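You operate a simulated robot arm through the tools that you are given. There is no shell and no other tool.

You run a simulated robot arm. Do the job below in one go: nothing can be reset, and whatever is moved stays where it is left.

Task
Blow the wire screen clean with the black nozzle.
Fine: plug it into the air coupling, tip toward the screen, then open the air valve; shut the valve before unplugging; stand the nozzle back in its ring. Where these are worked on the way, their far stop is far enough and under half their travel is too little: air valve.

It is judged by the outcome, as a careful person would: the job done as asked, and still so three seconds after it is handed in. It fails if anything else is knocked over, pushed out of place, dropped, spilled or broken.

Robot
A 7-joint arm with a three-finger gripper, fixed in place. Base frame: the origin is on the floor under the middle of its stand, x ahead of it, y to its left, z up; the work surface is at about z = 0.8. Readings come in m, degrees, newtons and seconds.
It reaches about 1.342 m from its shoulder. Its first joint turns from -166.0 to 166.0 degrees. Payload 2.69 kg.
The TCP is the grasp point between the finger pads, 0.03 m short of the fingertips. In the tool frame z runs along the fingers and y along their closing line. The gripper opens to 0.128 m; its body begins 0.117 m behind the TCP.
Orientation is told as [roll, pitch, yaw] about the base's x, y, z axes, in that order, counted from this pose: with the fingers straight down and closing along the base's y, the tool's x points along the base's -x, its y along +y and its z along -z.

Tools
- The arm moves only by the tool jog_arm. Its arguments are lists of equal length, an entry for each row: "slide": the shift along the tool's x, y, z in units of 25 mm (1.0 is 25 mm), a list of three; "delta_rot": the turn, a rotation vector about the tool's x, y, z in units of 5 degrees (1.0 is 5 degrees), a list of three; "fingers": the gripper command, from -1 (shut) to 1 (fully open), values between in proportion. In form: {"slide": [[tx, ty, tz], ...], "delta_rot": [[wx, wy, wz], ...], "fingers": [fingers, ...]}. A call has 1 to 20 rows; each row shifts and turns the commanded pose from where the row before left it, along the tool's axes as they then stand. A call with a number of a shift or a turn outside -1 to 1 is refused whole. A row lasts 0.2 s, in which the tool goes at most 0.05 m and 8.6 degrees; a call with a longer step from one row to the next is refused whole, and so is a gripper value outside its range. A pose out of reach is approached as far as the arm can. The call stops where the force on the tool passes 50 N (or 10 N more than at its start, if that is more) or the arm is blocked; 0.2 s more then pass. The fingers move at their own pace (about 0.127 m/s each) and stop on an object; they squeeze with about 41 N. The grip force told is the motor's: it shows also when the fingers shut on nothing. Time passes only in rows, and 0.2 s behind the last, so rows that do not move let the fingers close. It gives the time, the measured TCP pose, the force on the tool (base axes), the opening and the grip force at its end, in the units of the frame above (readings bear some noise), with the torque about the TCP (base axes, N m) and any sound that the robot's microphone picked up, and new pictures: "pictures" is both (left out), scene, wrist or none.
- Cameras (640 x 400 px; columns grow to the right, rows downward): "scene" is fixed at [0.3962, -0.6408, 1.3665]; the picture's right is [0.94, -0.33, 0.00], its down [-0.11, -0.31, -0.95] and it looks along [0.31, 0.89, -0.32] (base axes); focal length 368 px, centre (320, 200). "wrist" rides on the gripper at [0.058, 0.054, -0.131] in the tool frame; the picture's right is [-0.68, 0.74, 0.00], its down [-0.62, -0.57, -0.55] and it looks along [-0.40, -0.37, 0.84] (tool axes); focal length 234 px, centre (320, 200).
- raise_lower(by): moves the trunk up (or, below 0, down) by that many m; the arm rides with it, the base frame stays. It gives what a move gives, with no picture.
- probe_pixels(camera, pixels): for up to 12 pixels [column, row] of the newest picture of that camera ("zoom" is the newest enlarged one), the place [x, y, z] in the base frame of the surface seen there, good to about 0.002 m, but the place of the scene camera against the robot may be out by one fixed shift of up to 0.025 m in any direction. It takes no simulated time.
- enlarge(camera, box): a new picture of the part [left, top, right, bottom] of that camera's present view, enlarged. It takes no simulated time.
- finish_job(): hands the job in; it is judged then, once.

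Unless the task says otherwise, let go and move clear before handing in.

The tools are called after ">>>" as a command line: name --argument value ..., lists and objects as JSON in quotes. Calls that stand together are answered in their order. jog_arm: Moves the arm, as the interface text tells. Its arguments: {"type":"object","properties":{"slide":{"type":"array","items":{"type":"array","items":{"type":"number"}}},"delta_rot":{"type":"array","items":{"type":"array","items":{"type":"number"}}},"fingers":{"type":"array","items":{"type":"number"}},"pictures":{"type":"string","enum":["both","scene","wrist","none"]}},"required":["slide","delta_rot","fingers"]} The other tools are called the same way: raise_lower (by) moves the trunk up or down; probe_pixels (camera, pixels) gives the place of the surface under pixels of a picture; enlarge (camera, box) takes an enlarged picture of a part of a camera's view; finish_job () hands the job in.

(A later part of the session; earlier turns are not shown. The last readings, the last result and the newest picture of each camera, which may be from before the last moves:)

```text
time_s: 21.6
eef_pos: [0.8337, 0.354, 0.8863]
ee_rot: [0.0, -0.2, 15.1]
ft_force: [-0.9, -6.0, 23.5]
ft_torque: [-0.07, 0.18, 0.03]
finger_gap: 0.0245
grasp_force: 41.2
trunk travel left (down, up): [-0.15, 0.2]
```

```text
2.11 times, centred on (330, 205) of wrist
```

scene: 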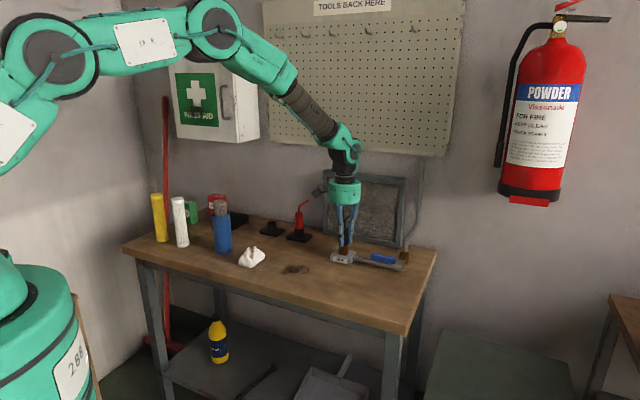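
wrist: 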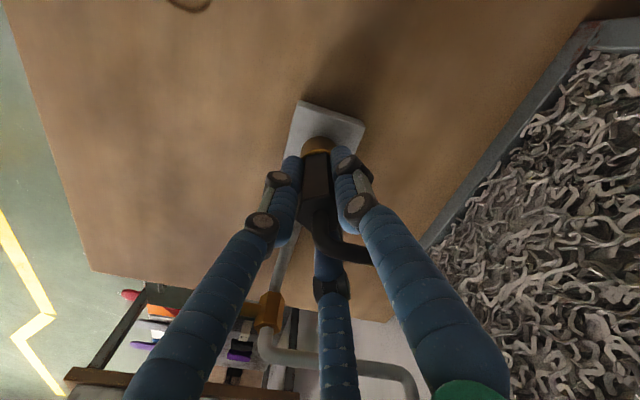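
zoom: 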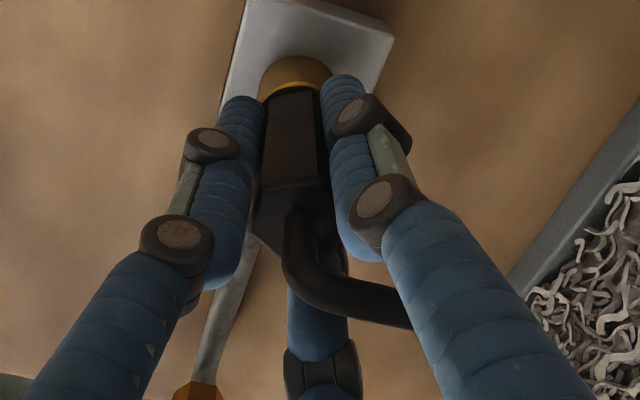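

Fully seated: 23 N pressing with no further travel at z = 0.886. I'll relieve the pressure and open the fingers, then rise.

>>> jog_arm --slide '[[0, 0, -0.08], [0, 0, 0], [0, 0, 0], [0, 0, 0], [0, 0, 0]]' --delta_rot '[[0, 0, 0], [0, 0, 0], [0, 0, 0], [0, 0, 0], [0, 0, 0]]' --fingers '[-1, -0.4, 0, 0.25, 0.25]'

>>> enlarge --camera "scene" --box '[310, 190, 400, 280]'

```text
time_s: 22.8
eef_pos: [0.8325, 0.3534, 0.886]
ee_rot: [0.0, 0.0, 15.1]
ft_force: [-0.1, -0.4, -0.2]
ft_torque: [0.04, 0.02, -0.02]
finger_gap: 0.0801
grasp_force: 0.1
trunk travel left (down, up): [-0.15, 0.2]
```

scene: 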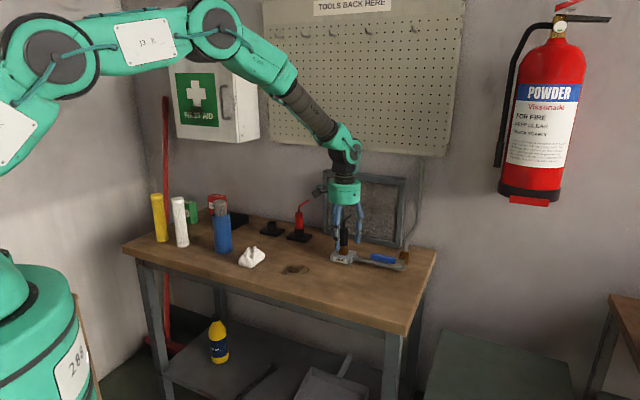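
wrist: 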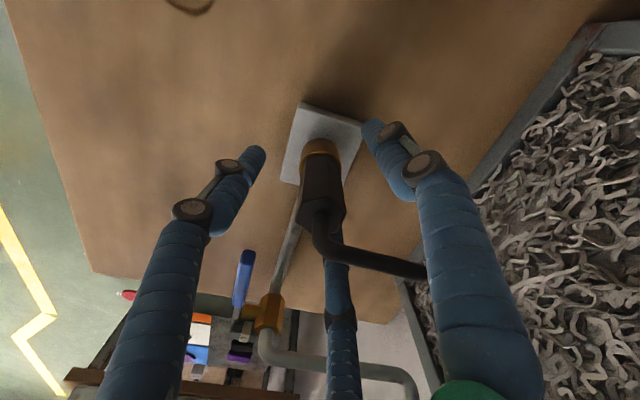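

```text
4.44 times, centred on (355, 235) of scene
```

zoom: 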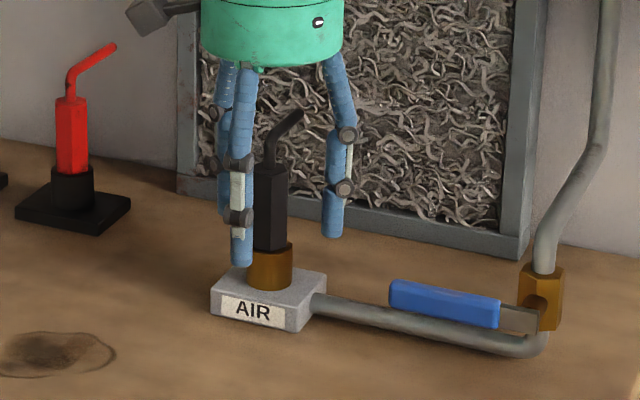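

The nozzle stands by itself in the coupling with its tip toward the screen. Rising straight up to clear it, then I'll study the valve.

>>> jog_arm --slide '[[0, 0, -0.5], [0, 0, -0.8], [0, 0, -1], [0, 0, -1], [0, 0, -1], [0, 0, -1], [0, 0, -1], [0, 0, -0.5], [0, 0, 0]]' --delta_rot '[[0, 0, 0], [0, 0, 0], [0, 0, 0], [0, 0, 0], [0, 0, 0], [0, 0, 0], [0, 0, 0], [0, 0, 0], [0, 0, 0]]' --fingers '[0.25, 0.25, 0.25, 0.25, 0.25, 0.25, 0.25, 0.25, 0.25]'

>>> enlarge --camera "scene" --box '[310, 190, 420, 280]'

>>> enlarge --camera "wrist" --box '[220, 60, 420, 300]'

```text
time_s: 24.8
eef_pos: [0.8337, 0.3529, 1.0561]
ee_rot: [0.0, 0.0, 14.9]
ft_force: [0.3, -0.7, 0.4]
ft_torque: [0.02, -0.02, -0.02]
finger_gap: 0.0799
grasp_force: 0.0
trunk travel left (down, up): [-0.15, 0.2]
```

scene: 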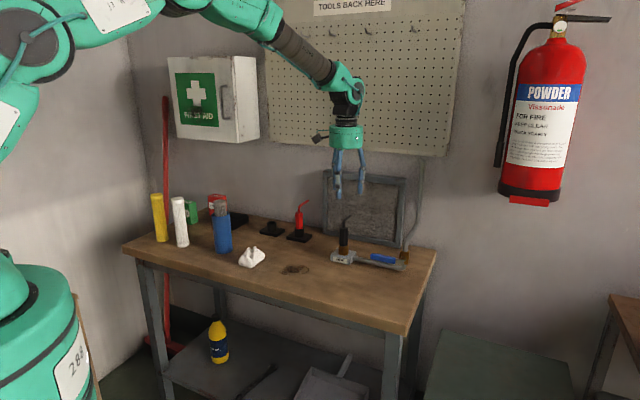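
wrist: 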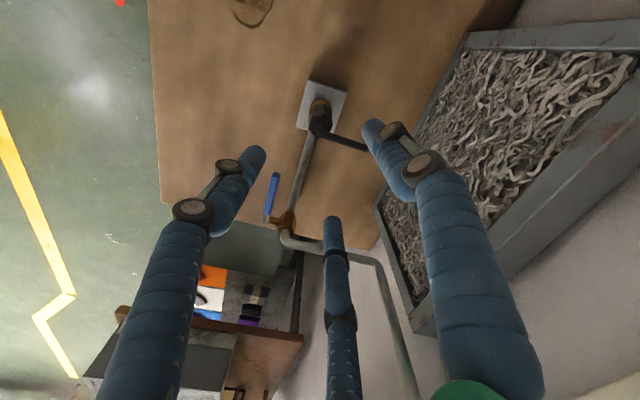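

```text
4.44 times, centred on (365, 235) of scene
```

zoom: 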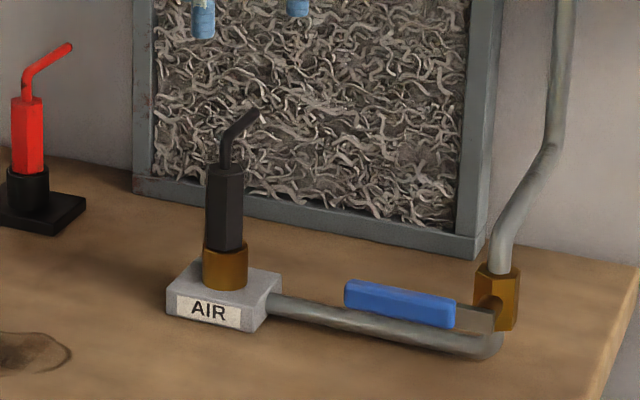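

```text
1.67 times, centred on (320, 180) of wrist
```

zoom: 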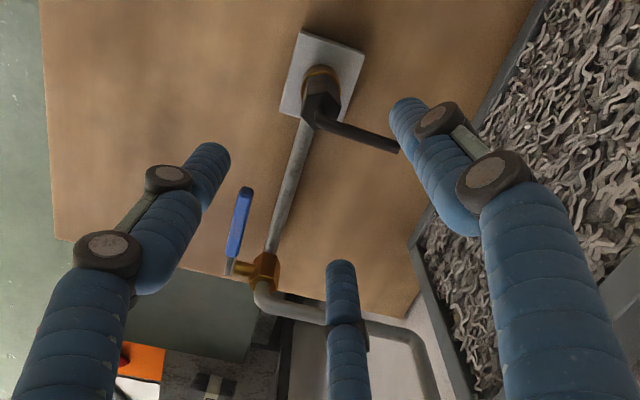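

>>> probe_pixels --camera "zoom" --pixels '[[247, 190], [240, 220], [233, 250], [230, 266], [243, 268], [262, 262], [262, 285], [270, 300], [290, 180], [272, 240]]'

>>> enlarge --camera "wrist" --box '[240, 160, 320, 250]'

```text
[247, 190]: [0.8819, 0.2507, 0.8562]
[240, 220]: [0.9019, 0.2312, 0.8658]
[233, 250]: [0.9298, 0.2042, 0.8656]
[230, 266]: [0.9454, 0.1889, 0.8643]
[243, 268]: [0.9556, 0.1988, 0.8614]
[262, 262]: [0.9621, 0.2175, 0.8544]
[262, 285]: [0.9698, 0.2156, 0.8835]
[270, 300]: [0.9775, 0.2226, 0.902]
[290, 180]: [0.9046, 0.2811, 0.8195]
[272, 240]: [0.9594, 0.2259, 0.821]
```

```text
4.44 times, centred on (280, 205) of wrist
```

zoom: 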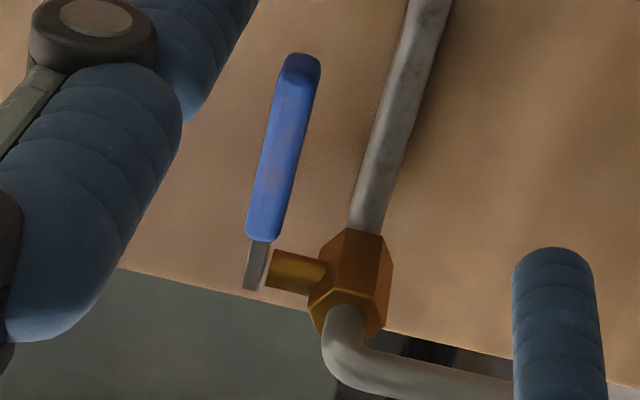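

The lever is a blue blade on a horizontal stem, lying horizontal (closed) and pointing at about 135° from the pivot near (0.9455, 0.189, 0.855); it must swing upward. I'll probe the nearby pipe to check clearances.

>>> probe_pixels --camera "wrist" --pixels '[[288, 238], [305, 243], [320, 248], [360, 258], [378, 270], [390, 310], [405, 370], [283, 217], [290, 222], [275, 220]]'

>>> probe_pixels --camera "scene" --pixels '[[404, 240], [410, 225], [417, 210], [420, 190], [420, 170], [390, 254], [375, 252], [403, 255], [403, 262], [375, 262]]'

>>> enlarge --camera "scene" --box '[360, 230, 420, 275]'

```text
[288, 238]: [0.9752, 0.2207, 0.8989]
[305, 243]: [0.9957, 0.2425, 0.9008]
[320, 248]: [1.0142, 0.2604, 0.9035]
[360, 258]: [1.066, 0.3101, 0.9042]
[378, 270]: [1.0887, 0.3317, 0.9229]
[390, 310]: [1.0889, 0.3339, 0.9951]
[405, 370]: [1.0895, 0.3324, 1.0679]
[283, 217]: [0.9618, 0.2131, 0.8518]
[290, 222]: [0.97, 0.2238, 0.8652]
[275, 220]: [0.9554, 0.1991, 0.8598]
```

```text
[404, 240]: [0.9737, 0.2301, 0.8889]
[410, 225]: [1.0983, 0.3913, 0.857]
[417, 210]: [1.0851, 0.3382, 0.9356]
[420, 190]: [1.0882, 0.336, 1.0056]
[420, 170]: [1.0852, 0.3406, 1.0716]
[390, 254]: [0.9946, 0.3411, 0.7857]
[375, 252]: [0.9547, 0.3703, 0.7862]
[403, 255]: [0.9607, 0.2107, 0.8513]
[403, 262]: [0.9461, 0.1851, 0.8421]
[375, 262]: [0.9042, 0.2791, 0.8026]
```

```text
8.89 times, centred on (390, 252) of scene
```

zoom: 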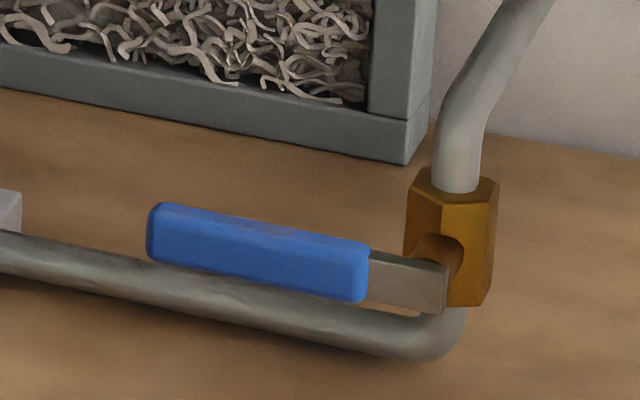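

>>> probe_pixels --camera "zoom" --pixels '[[158, 230], [160, 252], [250, 228], [250, 277], [355, 250], [355, 297], [400, 260], [400, 300], [440, 290], [440, 262], [435, 245], [255, 250]]'

```text
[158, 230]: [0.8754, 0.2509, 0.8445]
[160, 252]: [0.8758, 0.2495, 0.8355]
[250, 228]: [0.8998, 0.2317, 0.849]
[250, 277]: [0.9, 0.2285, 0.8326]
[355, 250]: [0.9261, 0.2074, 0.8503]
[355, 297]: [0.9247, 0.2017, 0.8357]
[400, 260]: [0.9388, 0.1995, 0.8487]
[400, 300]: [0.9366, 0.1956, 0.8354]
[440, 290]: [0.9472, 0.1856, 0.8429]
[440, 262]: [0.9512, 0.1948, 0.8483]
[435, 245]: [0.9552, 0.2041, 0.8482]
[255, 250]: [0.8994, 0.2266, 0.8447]
```

Geometry is clear: the handle's centre plane is x+y ≈ 1.1335, z 0.845–0.866, pivot (0.945, 0.1885). I'll move above the handle and yaw to −45°, so the single finger is on the wall side and the other two are in front.

>>> jog_arm --slide '[[-0.17, -0.867, 0], [-0.17, -0.867, 0], [-0.17, -0.867, 0], [-0.17, -0.867, 0], [-0.17, -0.867, 0], [-0.17, -0.867, 0], [0, 0, 0], [0, 0, 0], [0, 0, 0], [0, 0, 0], [0, 0, 0], [0, 0, 0], [0, 0, 0], [0, 0, 0], [0, 0, 0], [0, 0, 0], [0, 0, 0], [0, 0, 0], [0, 0, 0]]' --delta_rot '[[0, 0, 0], [0, 0, 0], [0, 0, 0], [0, 0, 0], [0, 0, 0], [0, 0, 0], [0, 0, 1], [0, 0, 1], [0, 0, 1], [0, 0, 1], [0, 0, 1], [0, 0, 1], [0, 0, 1], [0, 0, 1], [0, 0, 1], [0, 0, 1], [0, 0, 1], [0, 0, 1], [0, 0, 0]]' --fingers '[0.25, 0.25, 0.25, 0.25, 0.25, 0.25, 0.25, 0.25, 0.25, 0.25, 0.25, 0.25, 0.25, 0.25, 0.25, 0.25, 0.25, 0.25, 0.25]'

>>> enlarge --camera "wrist" --box '[240, 60, 400, 200]'

```text
time_s: 28.8
eef_pos: [0.891, 0.2358, 1.0553]
ee_rot: [-0.1, 0.0, -45.0]
ft_force: [-0.9, 0.3, 0.1]
ft_torque: [0.02, 0.04, -0.02]
finger_gap: 0.0802
grasp_force: 0.1
trunk travel left (down, up): [-0.15, 0.2]
```

scene: 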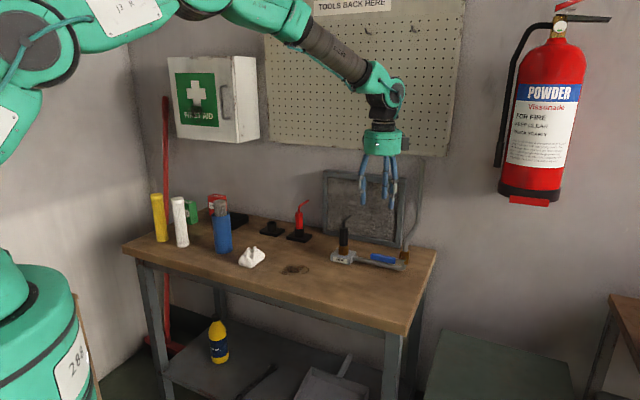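
wrist: 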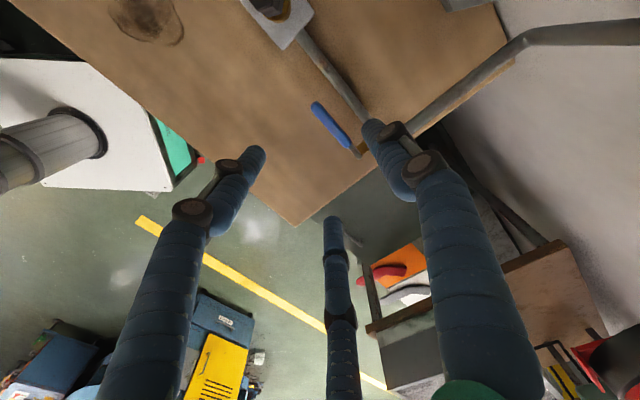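

```text
2.86 times, centred on (320, 130) of wrist
```

zoom: 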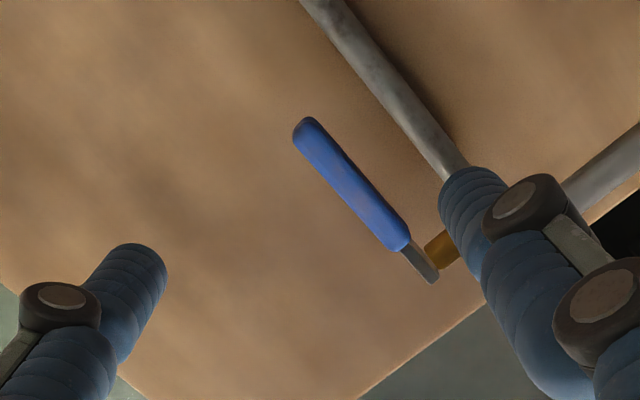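

>>> probe_pixels --camera "zoom" --pixels '[[305, 130], [330, 160], [350, 183], [375, 213], [395, 238], [418, 258], [430, 276], [440, 245], [340, 192], [362, 180]]'

```text
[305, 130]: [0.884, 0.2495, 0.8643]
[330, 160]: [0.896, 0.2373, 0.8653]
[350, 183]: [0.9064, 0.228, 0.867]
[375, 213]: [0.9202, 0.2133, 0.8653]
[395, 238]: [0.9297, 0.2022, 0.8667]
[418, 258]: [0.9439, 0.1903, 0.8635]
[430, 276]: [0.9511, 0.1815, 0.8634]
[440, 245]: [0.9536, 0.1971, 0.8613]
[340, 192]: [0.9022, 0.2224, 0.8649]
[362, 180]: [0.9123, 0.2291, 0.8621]
```

Centre line confirmed at x+y ≈ 1.1335. Lowering over the handle, stopping short for a check.

>>> jog_arm --slide '[[0, 0, 1], [0, 0, 1], [0, 0, 1], [0, 0, 1], [0, 0, 1], [0, 0, 0.8], [0, 0, 0]]' --delta_rot '[[0, 0, 0], [0, 0, 0], [0, 0, 0], [0, 0, 0], [0, 0, 0], [0, 0, 0], [0, 0, 0]]' --fingers '[0.25, 0.25, 0.25, 0.25, 0.25, 0.25, 0.25]'

>>> enlarge --camera "wrist" --box '[230, 60, 430, 260]'

>>> enlarge --camera "scene" --box '[320, 150, 430, 280]'

```text
time_s: 30.4
eef_pos: [0.8926, 0.235, 0.9106]
ee_rot: [0.1, 0.0, -44.8]
ft_force: [0.3, -0.1, -0.3]
ft_torque: [0.04, 0.0, -0.01]
finger_gap: 0.0799
grasp_force: 0.1
trunk travel left (down, up): [-0.15, 0.2]
```

scene: 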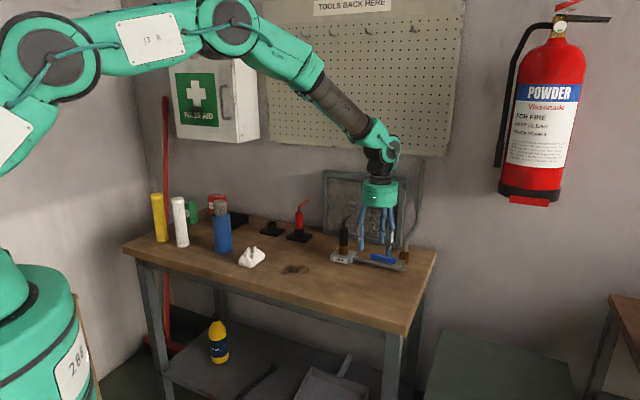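
wrist: 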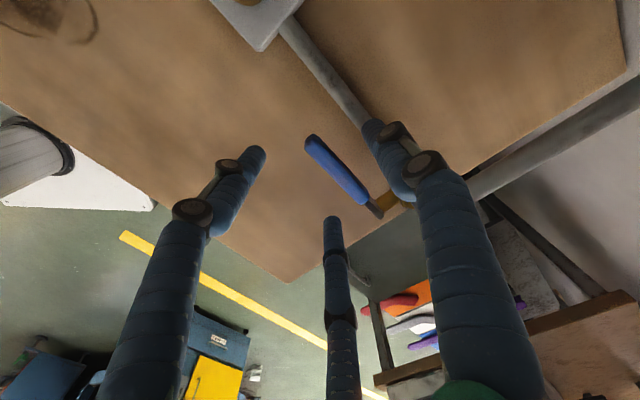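

```text
2.00 times, centred on (330, 160) of wrist
```

zoom: 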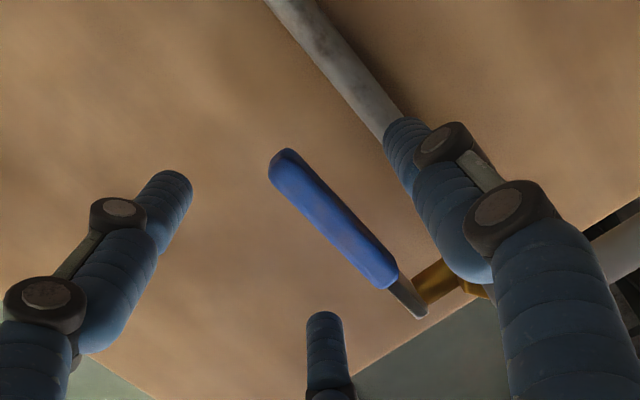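

```text
3.08 times, centred on (375, 215) of scene
```

zoom: 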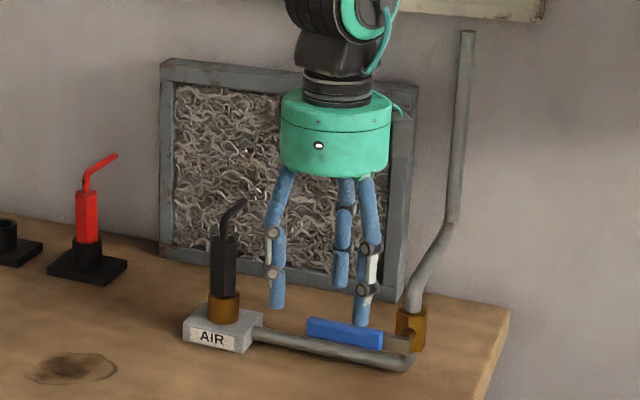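

Clear on all sides. Lowering the remaining 42 mm so the fingers straddle the handle.

>>> jog_arm --slide '[[0, 0, 0.6], [0, 0, 0.6], [0, 0, 0.5], [0, 0, 0]]' --delta_rot '[[0, 0, 0], [0, 0, 0], [0, 0, 0], [0, 0, 0]]' --fingers '[0.25, 0.25, 0.25, 0.25]'

>>> enlarge --camera "wrist" --box '[230, 60, 430, 260]'

>>> enlarge --camera "scene" --box '[320, 170, 430, 280]'

```text
time_s: 31.4
eef_pos: [0.8921, 0.2334, 0.8678]
ee_rot: [0.0, 0.1, -44.8]
ft_force: [0.2, -0.6, 0.1]
ft_torque: [0.0, 0.04, -0.01]
finger_gap: 0.0799
grasp_force: 0.0
trunk travel left (down, up): [-0.15, 0.2]
```

scene: 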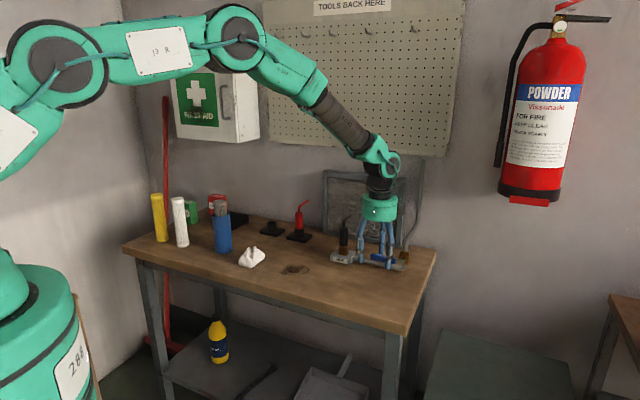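
wrist: 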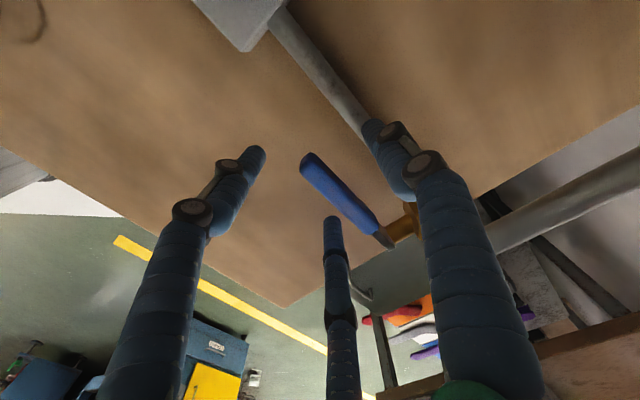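

```text
2.00 times, centred on (330, 160) of wrist
```

zoom: 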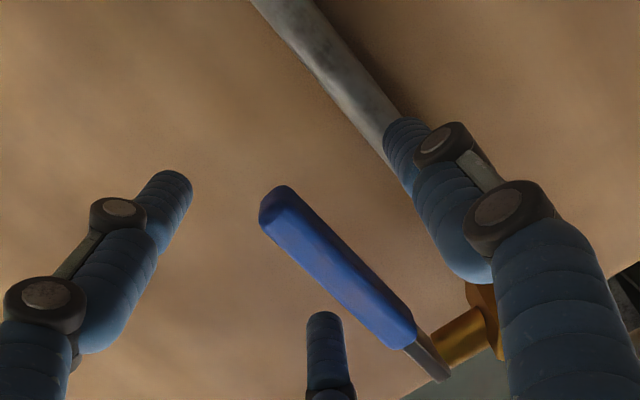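

```text
3.64 times, centred on (375, 225) of scene
```

zoom: 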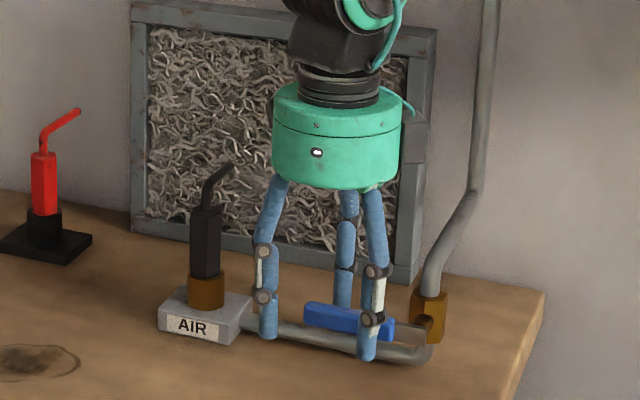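

The fingers straddle the handle. I'll shift 8 mm toward the pivot so the left finger lands well on the handle, then close in stages.

>>> jog_arm --slide '[[-0.32, 0, 0], [0, 0, 0], [0, 0, 0], [0, 0, 0], [0, 0, 0]]' --delta_rot '[[0, 0, 0], [0, 0, 0], [0, 0, 0], [0, 0, 0], [0, 0, 0]]' --fingers '[0.25, 0, -0.3, -0.5, -0.5]'

>>> enlarge --camera "wrist" --box '[230, 60, 430, 260]'

```text
time_s: 32.6
eef_pos: [0.8978, 0.2292, 0.8668]
ee_rot: [-0.1, 0.0, -44.8]
ft_force: [0.3, -0.2, -0.5]
ft_torque: [0.0, 0.0, 0.03]
finger_gap: 0.0319
grasp_force: 0.2
trunk travel left (down, up): [-0.15, 0.2]
```

scene: 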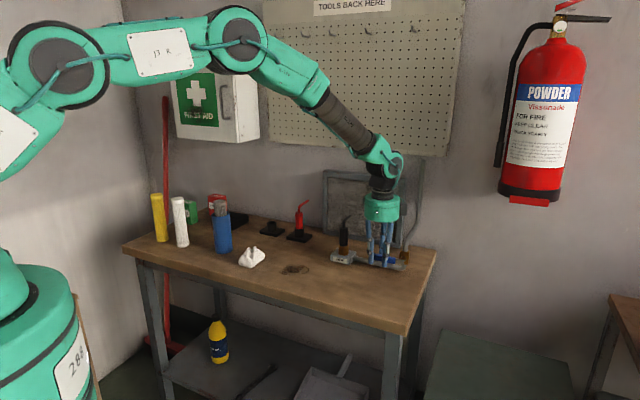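
wrist: 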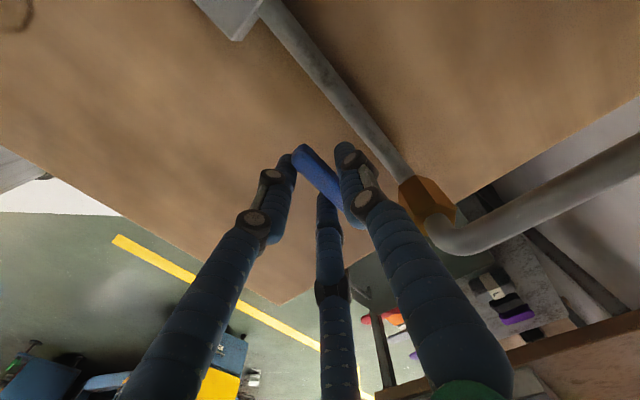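

```text
2.00 times, centred on (330, 160) of wrist
```

zoom: 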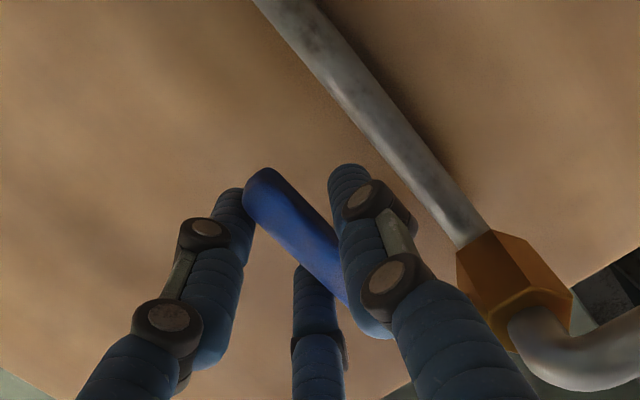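

The handle is caged symmetrically between the fingers with no force yet. Closing to grip and checking the side force.

>>> jog_arm --slide '[[0, 0, 0], [0, 0, 0], [0, 0, 0], [0, 0, 0]]' --delta_rot '[[0, 0, 0], [0, 0, 0], [0, 0, 0], [0, 0, 0]]' --fingers '[-0.6, -0.7, -0.8, -0.9]'

>>> enlarge --camera "wrist" --box '[230, 60, 430, 260]'

```text
time_s: 33.6
eef_pos: [0.8969, 0.2276, 0.8668]
ee_rot: [-0.1, 0.0, -44.9]
ft_force: [-4.9, -10.8, -2.0]
ft_torque: [0.0, 0.05, -0.15]
finger_gap: 0.0226
grasp_force: 45.3
trunk travel left (down, up): [-0.15, 0.2]
```

scene: 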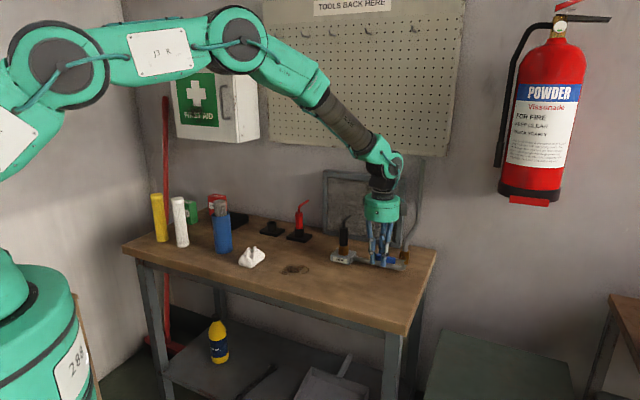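
wrist: 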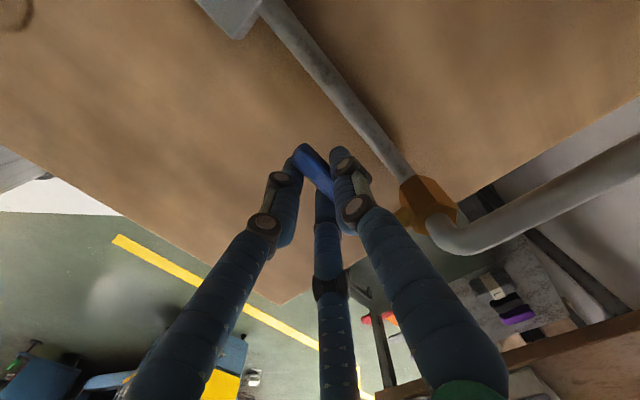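

```text
2.00 times, centred on (330, 160) of wrist
```

zoom: 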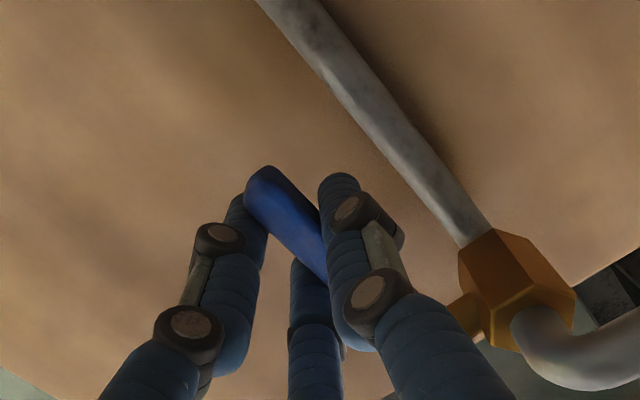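

Gripped (gap 0.0226), with about 11 N pushing the tool frontward, so the TCP is about 1.4 mm too far wall-ward. I'll relieve that and try the first 15° of the upward swing.

>>> jog_arm --slide '[[0, -0.056, 0], [0, 0, 0], [-0.0512, 0, -0.3228], [-0.0724, 0, -0.3206], [0, 0, 0]]' --delta_rot '[[0, 0, 0], [0, 0, 0], [0, 0.75, 0], [0, 0.75, 0], [0, 0, 0]]' --fingers '[-1, -1, -1, -1, -1]'

>>> enlarge --camera "wrist" --box '[230, 60, 430, 260]'

>>> enlarge --camera "scene" --box '[320, 170, 430, 280]'

```text
time_s: 34.8
eef_pos: [0.899, 0.225, 0.8825]
ee_rot: [-0.2, 7.6, -44.9]
ft_force: [-5.8, 2.7, -20.6]
ft_torque: [1.09, 0.89, -0.16]
finger_gap: 0.0227
grasp_force: 45.4
trunk travel left (down, up): [-0.15, 0.2]
```

scene: 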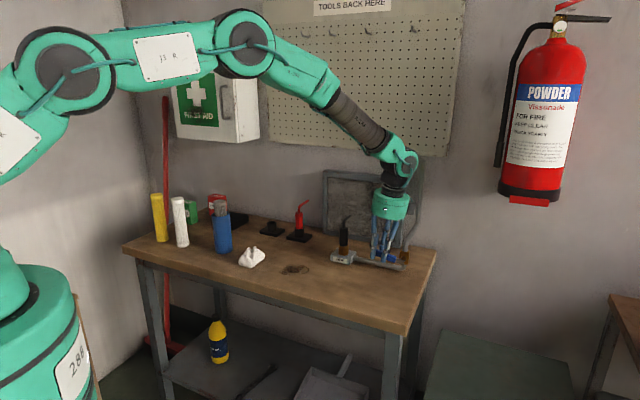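
wrist: 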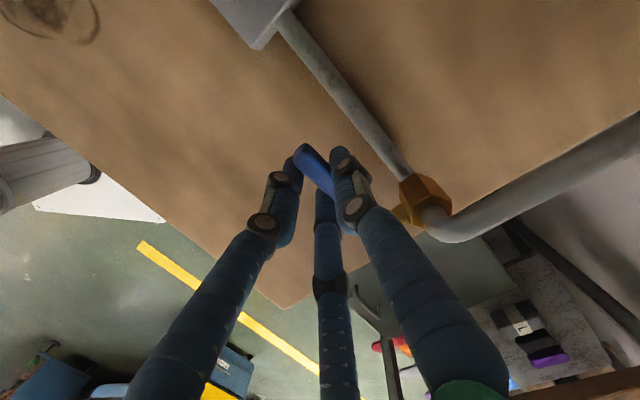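

```text
2.00 times, centred on (330, 160) of wrist
```

zoom: 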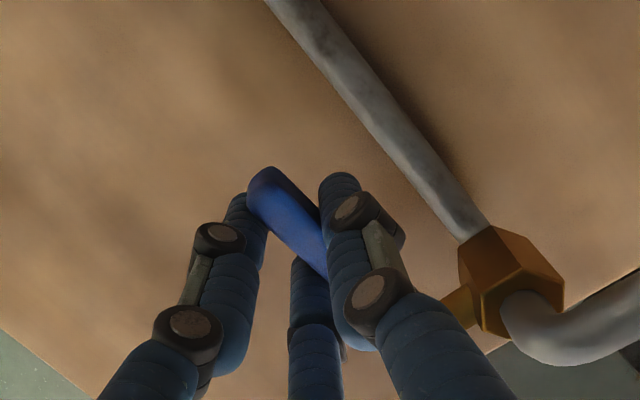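

```text
3.64 times, centred on (375, 225) of scene
```

zoom: 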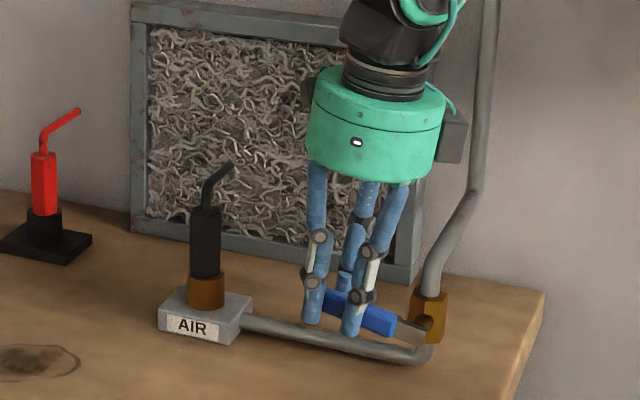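

The lever follows (about 15° up in the scene zoom) with about 20 N, mostly friction as the handle turns between the fingers. Continuing the arc.

>>> jog_arm --slide '[[-0.0934, 0, -0.3173], [-0.1145, 0, -0.3124], [-0.1341, 0, -0.3063], [0, 0, 0]]' --delta_rot '[[0, 0.75, 0], [0, 0.75, 0], [0, 0.75, 0], [0, 0, 0]]' --fingers '[-1, -1, -1, -1]'

>>> enlarge --camera "wrist" --box '[230, 60, 430, 260]'

>>> enlarge --camera "scene" --box '[320, 170, 430, 280]'

```text
time_s: 35.8
eef_pos: [0.9081, 0.2162, 0.9064]
ee_rot: [-0.1, 18.8, -44.9]
ft_force: [-21.7, 12.8, -8.5]
ft_torque: [1.18, 1.16, -0.09]
finger_gap: 0.0225
grasp_force: 46.0
trunk travel left (down, up): [-0.15, 0.2]
```

scene: 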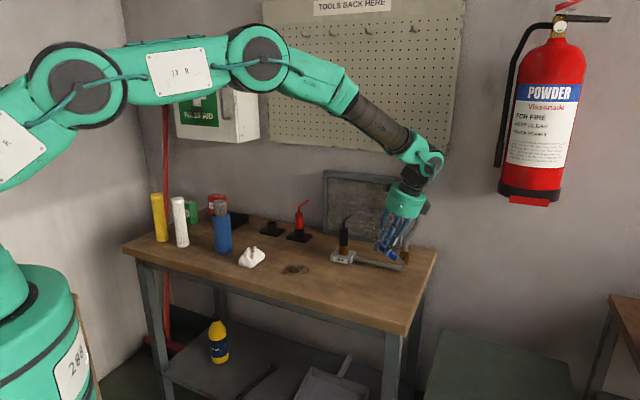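
wrist: 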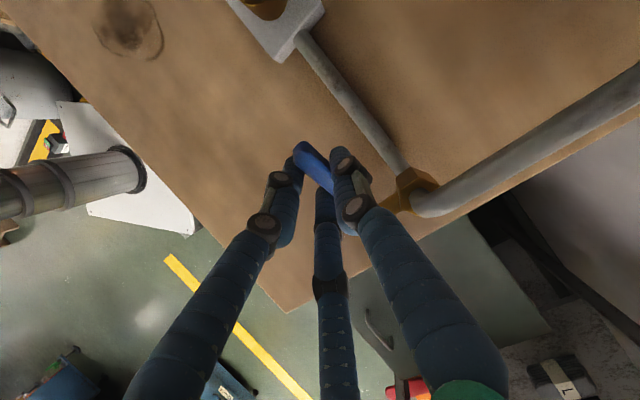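

```text
2.00 times, centred on (330, 160) of wrist
```

zoom: 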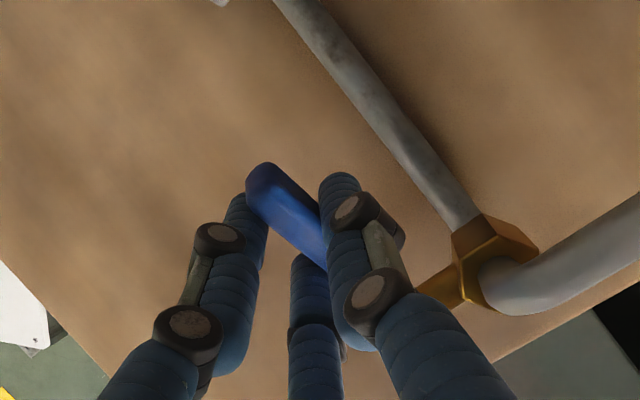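

```text
3.64 times, centred on (375, 225) of scene
```

zoom: 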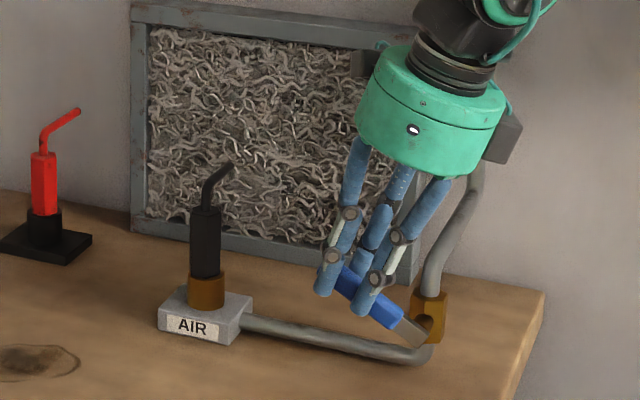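

>>> probe_pixels --camera "zoom" --pixels '[[395, 318], [405, 322], [415, 330], [388, 300], [345, 275], [343, 290], [398, 308], [385, 320], [426, 322], [350, 268]]'

>>> enlarge --camera "scene" --box '[365, 225, 415, 275]'

```text
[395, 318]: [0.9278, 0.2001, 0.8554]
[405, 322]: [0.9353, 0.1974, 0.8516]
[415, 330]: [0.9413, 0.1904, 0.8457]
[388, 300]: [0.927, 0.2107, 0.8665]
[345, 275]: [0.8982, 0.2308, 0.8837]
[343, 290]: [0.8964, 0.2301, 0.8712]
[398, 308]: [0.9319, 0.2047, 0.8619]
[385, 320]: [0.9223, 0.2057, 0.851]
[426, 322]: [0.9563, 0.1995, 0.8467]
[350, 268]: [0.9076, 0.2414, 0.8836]
```

```text
8.00 times, centred on (390, 250) of scene
```

zoom: 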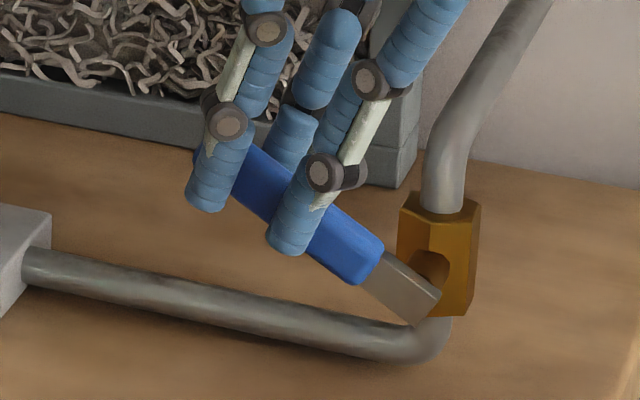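

The scene zoom shows the handle at about 27° while the grip point moved through about 39°, so the fingers slipped on the face; the load is mostly grip friction, not valve torque. I'll open slightly to see if the lever holds its angle, then re-grip.

>>> jog_arm --slide '[[0, 0, 0], [0, 0, 0], [0, 0, 0]]' --delta_rot '[[0, 0, 0], [0, 0, 0], [0, 0, 0]]' --fingers '[-0.6, -0.45, -0.45]'

>>> enlarge --camera "scene" --box '[365, 225, 415, 275]'

>>> enlarge --camera "wrist" --box '[230, 60, 430, 260]'

```text
time_s: 36.6
eef_pos: [0.9078, 0.2148, 0.9046]
ee_rot: [-0.1, 18.7, -44.8]
ft_force: [-0.6, 1.0, 0.0]
ft_torque: [-0.01, 0.01, 0.01]
finger_gap: 0.0353
grasp_force: 0.0
trunk travel left (down, up): [-0.15, 0.2]
```

scene: 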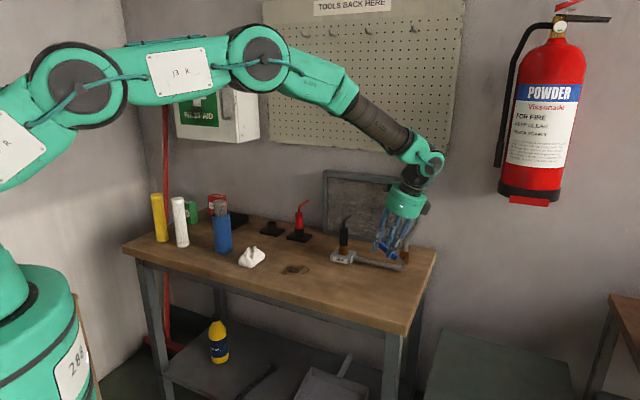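
wrist: 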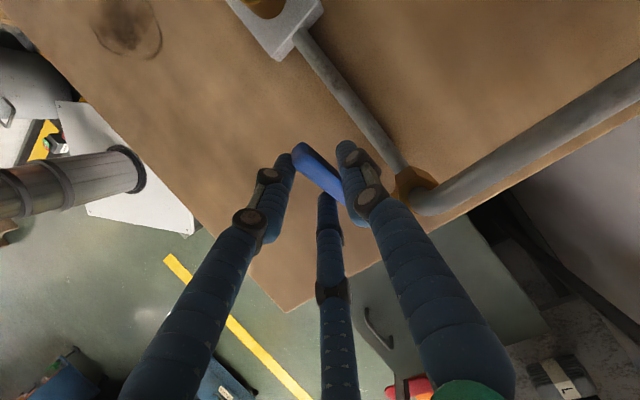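

```text
8.00 times, centred on (390, 250) of scene
```

zoom: 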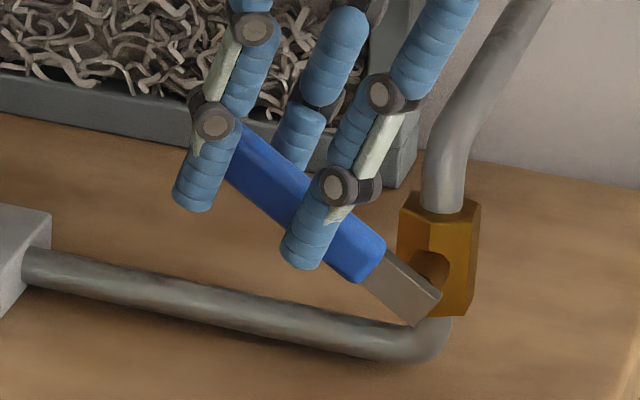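

```text
2.00 times, centred on (330, 160) of wrist
```

zoom: 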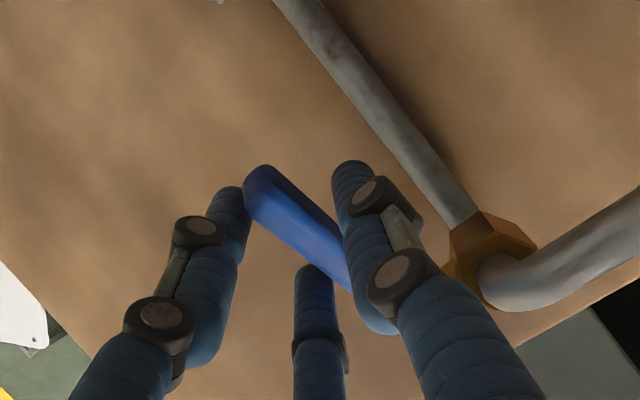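

The lever stays put when released (about 29°), so the valve has holding friction. I'll re-grip slightly deeper and now turn the gripper rigidly with the lever about its pivot.

>>> jog_arm --slide '[[0, 0, 0.24], [0, 0, 0], [0, 0, 0], [0, 0, 0], [-0.0996, 0, -0.1992], [-0.0996, 0, -0.1992], [-0.0996, 0, -0.1992], [0, 0, 0]]' --delta_rot '[[0, 0, 0], [0, 0, 0], [0, 0, 0], [0, 0, 0], [0, 1, 0], [0, 1, 0], [0, 1, 0], [0, 0, 0]]' --fingers '[-0.45, -0.7, -1, -1, -1, -1, -1, -1]'

>>> enlarge --camera "scene" --box '[365, 215, 425, 275]'

```text
time_s: 38.4
eef_pos: [0.9161, 0.2079, 0.9119]
ee_rot: [0.1, 33.7, -44.9]
ft_force: [2.1, -0.3, 7.8]
ft_torque: [-0.37, -0.29, -0.36]
finger_gap: 0.0223
grasp_force: 45.1
trunk travel left (down, up): [-0.15, 0.2]
```

scene: 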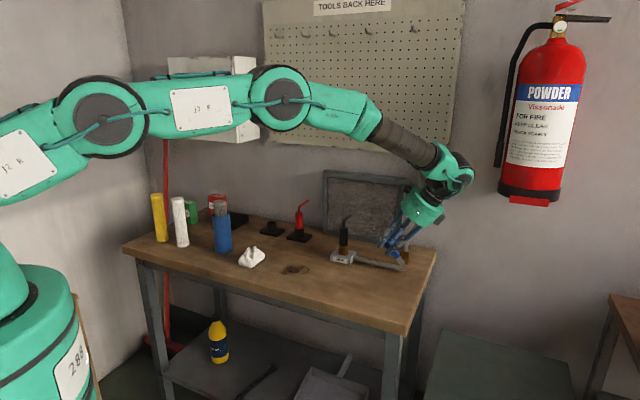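
wrist: 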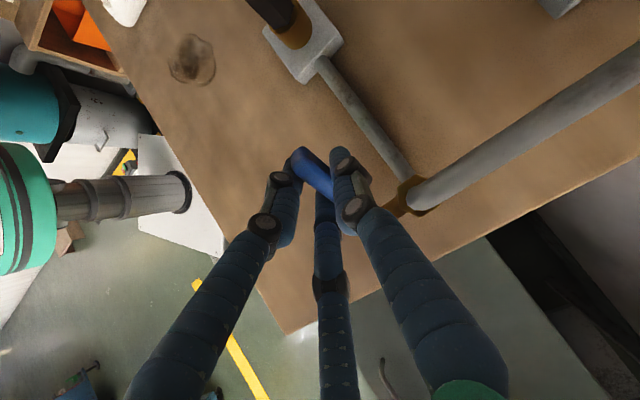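

```text
6.67 times, centred on (395, 245) of scene
```

zoom: 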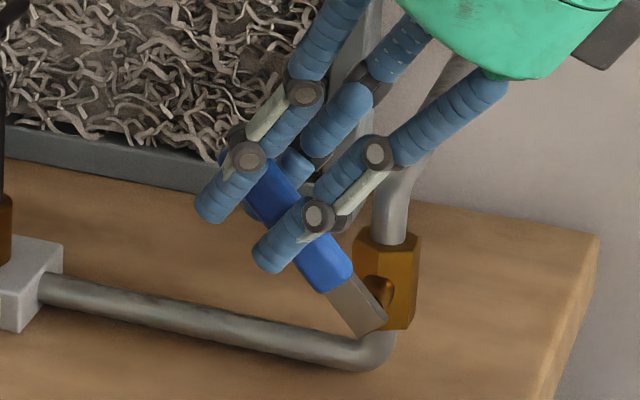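

Rigid turning works: the lever is at about 45° with only 8 N. Continuing another 15°.

>>> jog_arm --slide '[[-0.0996, 0, -0.1992], [-0.0996, 0, -0.1992], [-0.0996, 0, -0.1992], [0, 0, 0]]' --delta_rot '[[0, 1, 0], [0, 1, 0], [0, 1, 0], [0, 0, 0]]' --fingers '[-1, -1, -1, -1]'

>>> enlarge --camera "scene" --box '[365, 215, 425, 275]'

```text
time_s: 39.4
eef_pos: [0.926, 0.1987, 0.9186]
ee_rot: [0.2, 48.6, -44.7]
ft_force: [17.4, -6.8, 17.9]
ft_torque: [-1.06, -1.04, -0.46]
finger_gap: 0.0225
grasp_force: 44.8
trunk travel left (down, up): [-0.15, 0.2]
```

scene: 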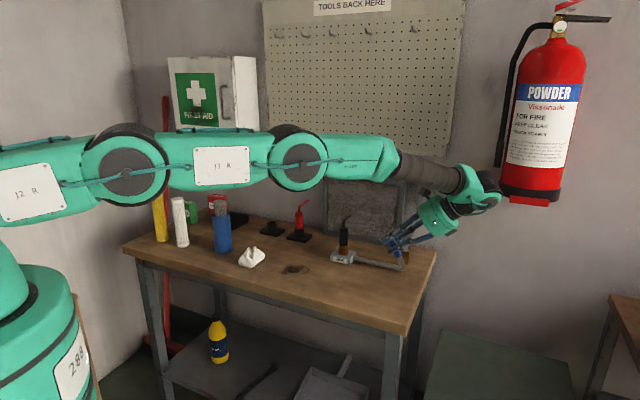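
wrist: 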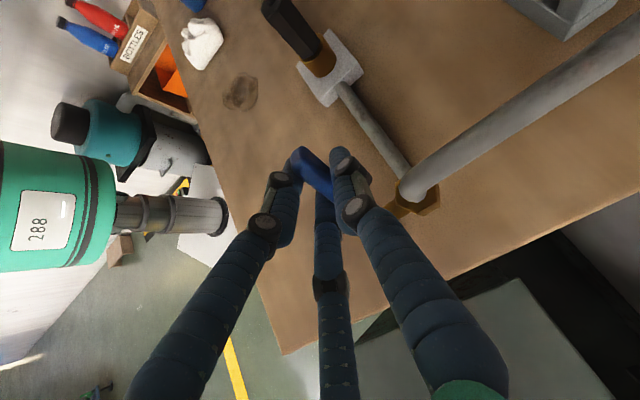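

```text
6.67 times, centred on (395, 245) of scene
```

zoom: 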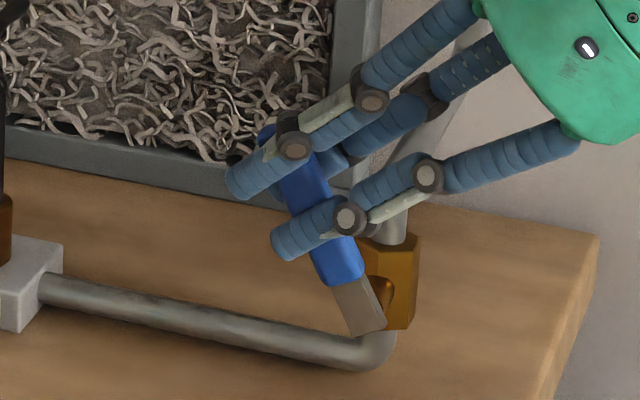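

The lever is now at about 64°, but the grip is building up about 25 N of mismatch. I'll open to release it, read the pose, and re-grip with less tilt.

>>> jog_arm --slide '[[0, 0, 0], [0, 0, 0], [0, 0, 0]]' --delta_rot '[[0, 0, 0], [0, 0, 0], [0, 0, 0]]' --fingers '[-0.5, -0.22, -0.22]'

>>> enlarge --camera "scene" --box '[365, 215, 425, 275]'

```text
time_s: 40.2
eef_pos: [0.9265, 0.198, 0.9168]
ee_rot: [-0.2, 48.8, -44.8]
ft_force: [0.7, 0.1, 0.0]
ft_torque: [-0.01, -0.01, -0.01]
finger_gap: 0.0498
grasp_force: 0.1
trunk travel left (down, up): [-0.15, 0.2]
```

scene: 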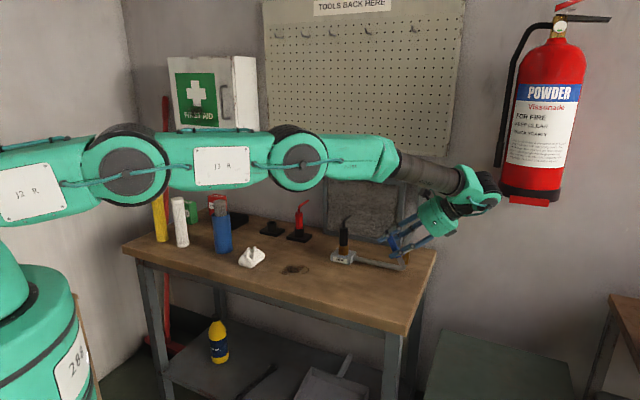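
wrist: 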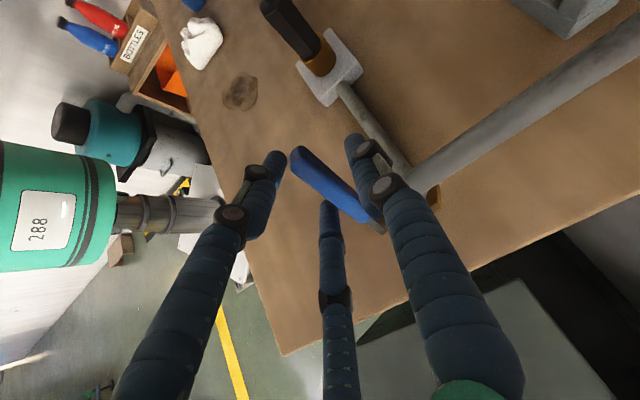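

```text
6.67 times, centred on (395, 245) of scene
```

zoom: 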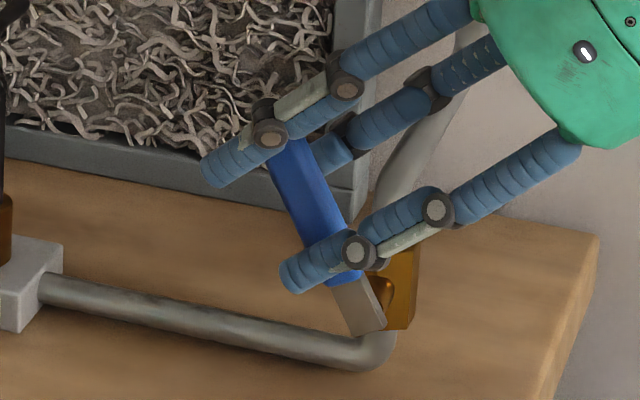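

>>> probe_pixels --camera "wrist" --pixels '[[298, 152], [310, 168], [325, 184], [340, 198], [358, 211], [374, 222], [432, 197], [305, 155]]'

```text
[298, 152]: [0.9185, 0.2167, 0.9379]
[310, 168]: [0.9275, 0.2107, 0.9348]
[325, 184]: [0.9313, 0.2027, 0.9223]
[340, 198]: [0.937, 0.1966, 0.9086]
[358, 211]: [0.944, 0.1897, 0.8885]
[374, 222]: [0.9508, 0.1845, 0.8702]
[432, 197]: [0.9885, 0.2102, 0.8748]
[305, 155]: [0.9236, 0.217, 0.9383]
```

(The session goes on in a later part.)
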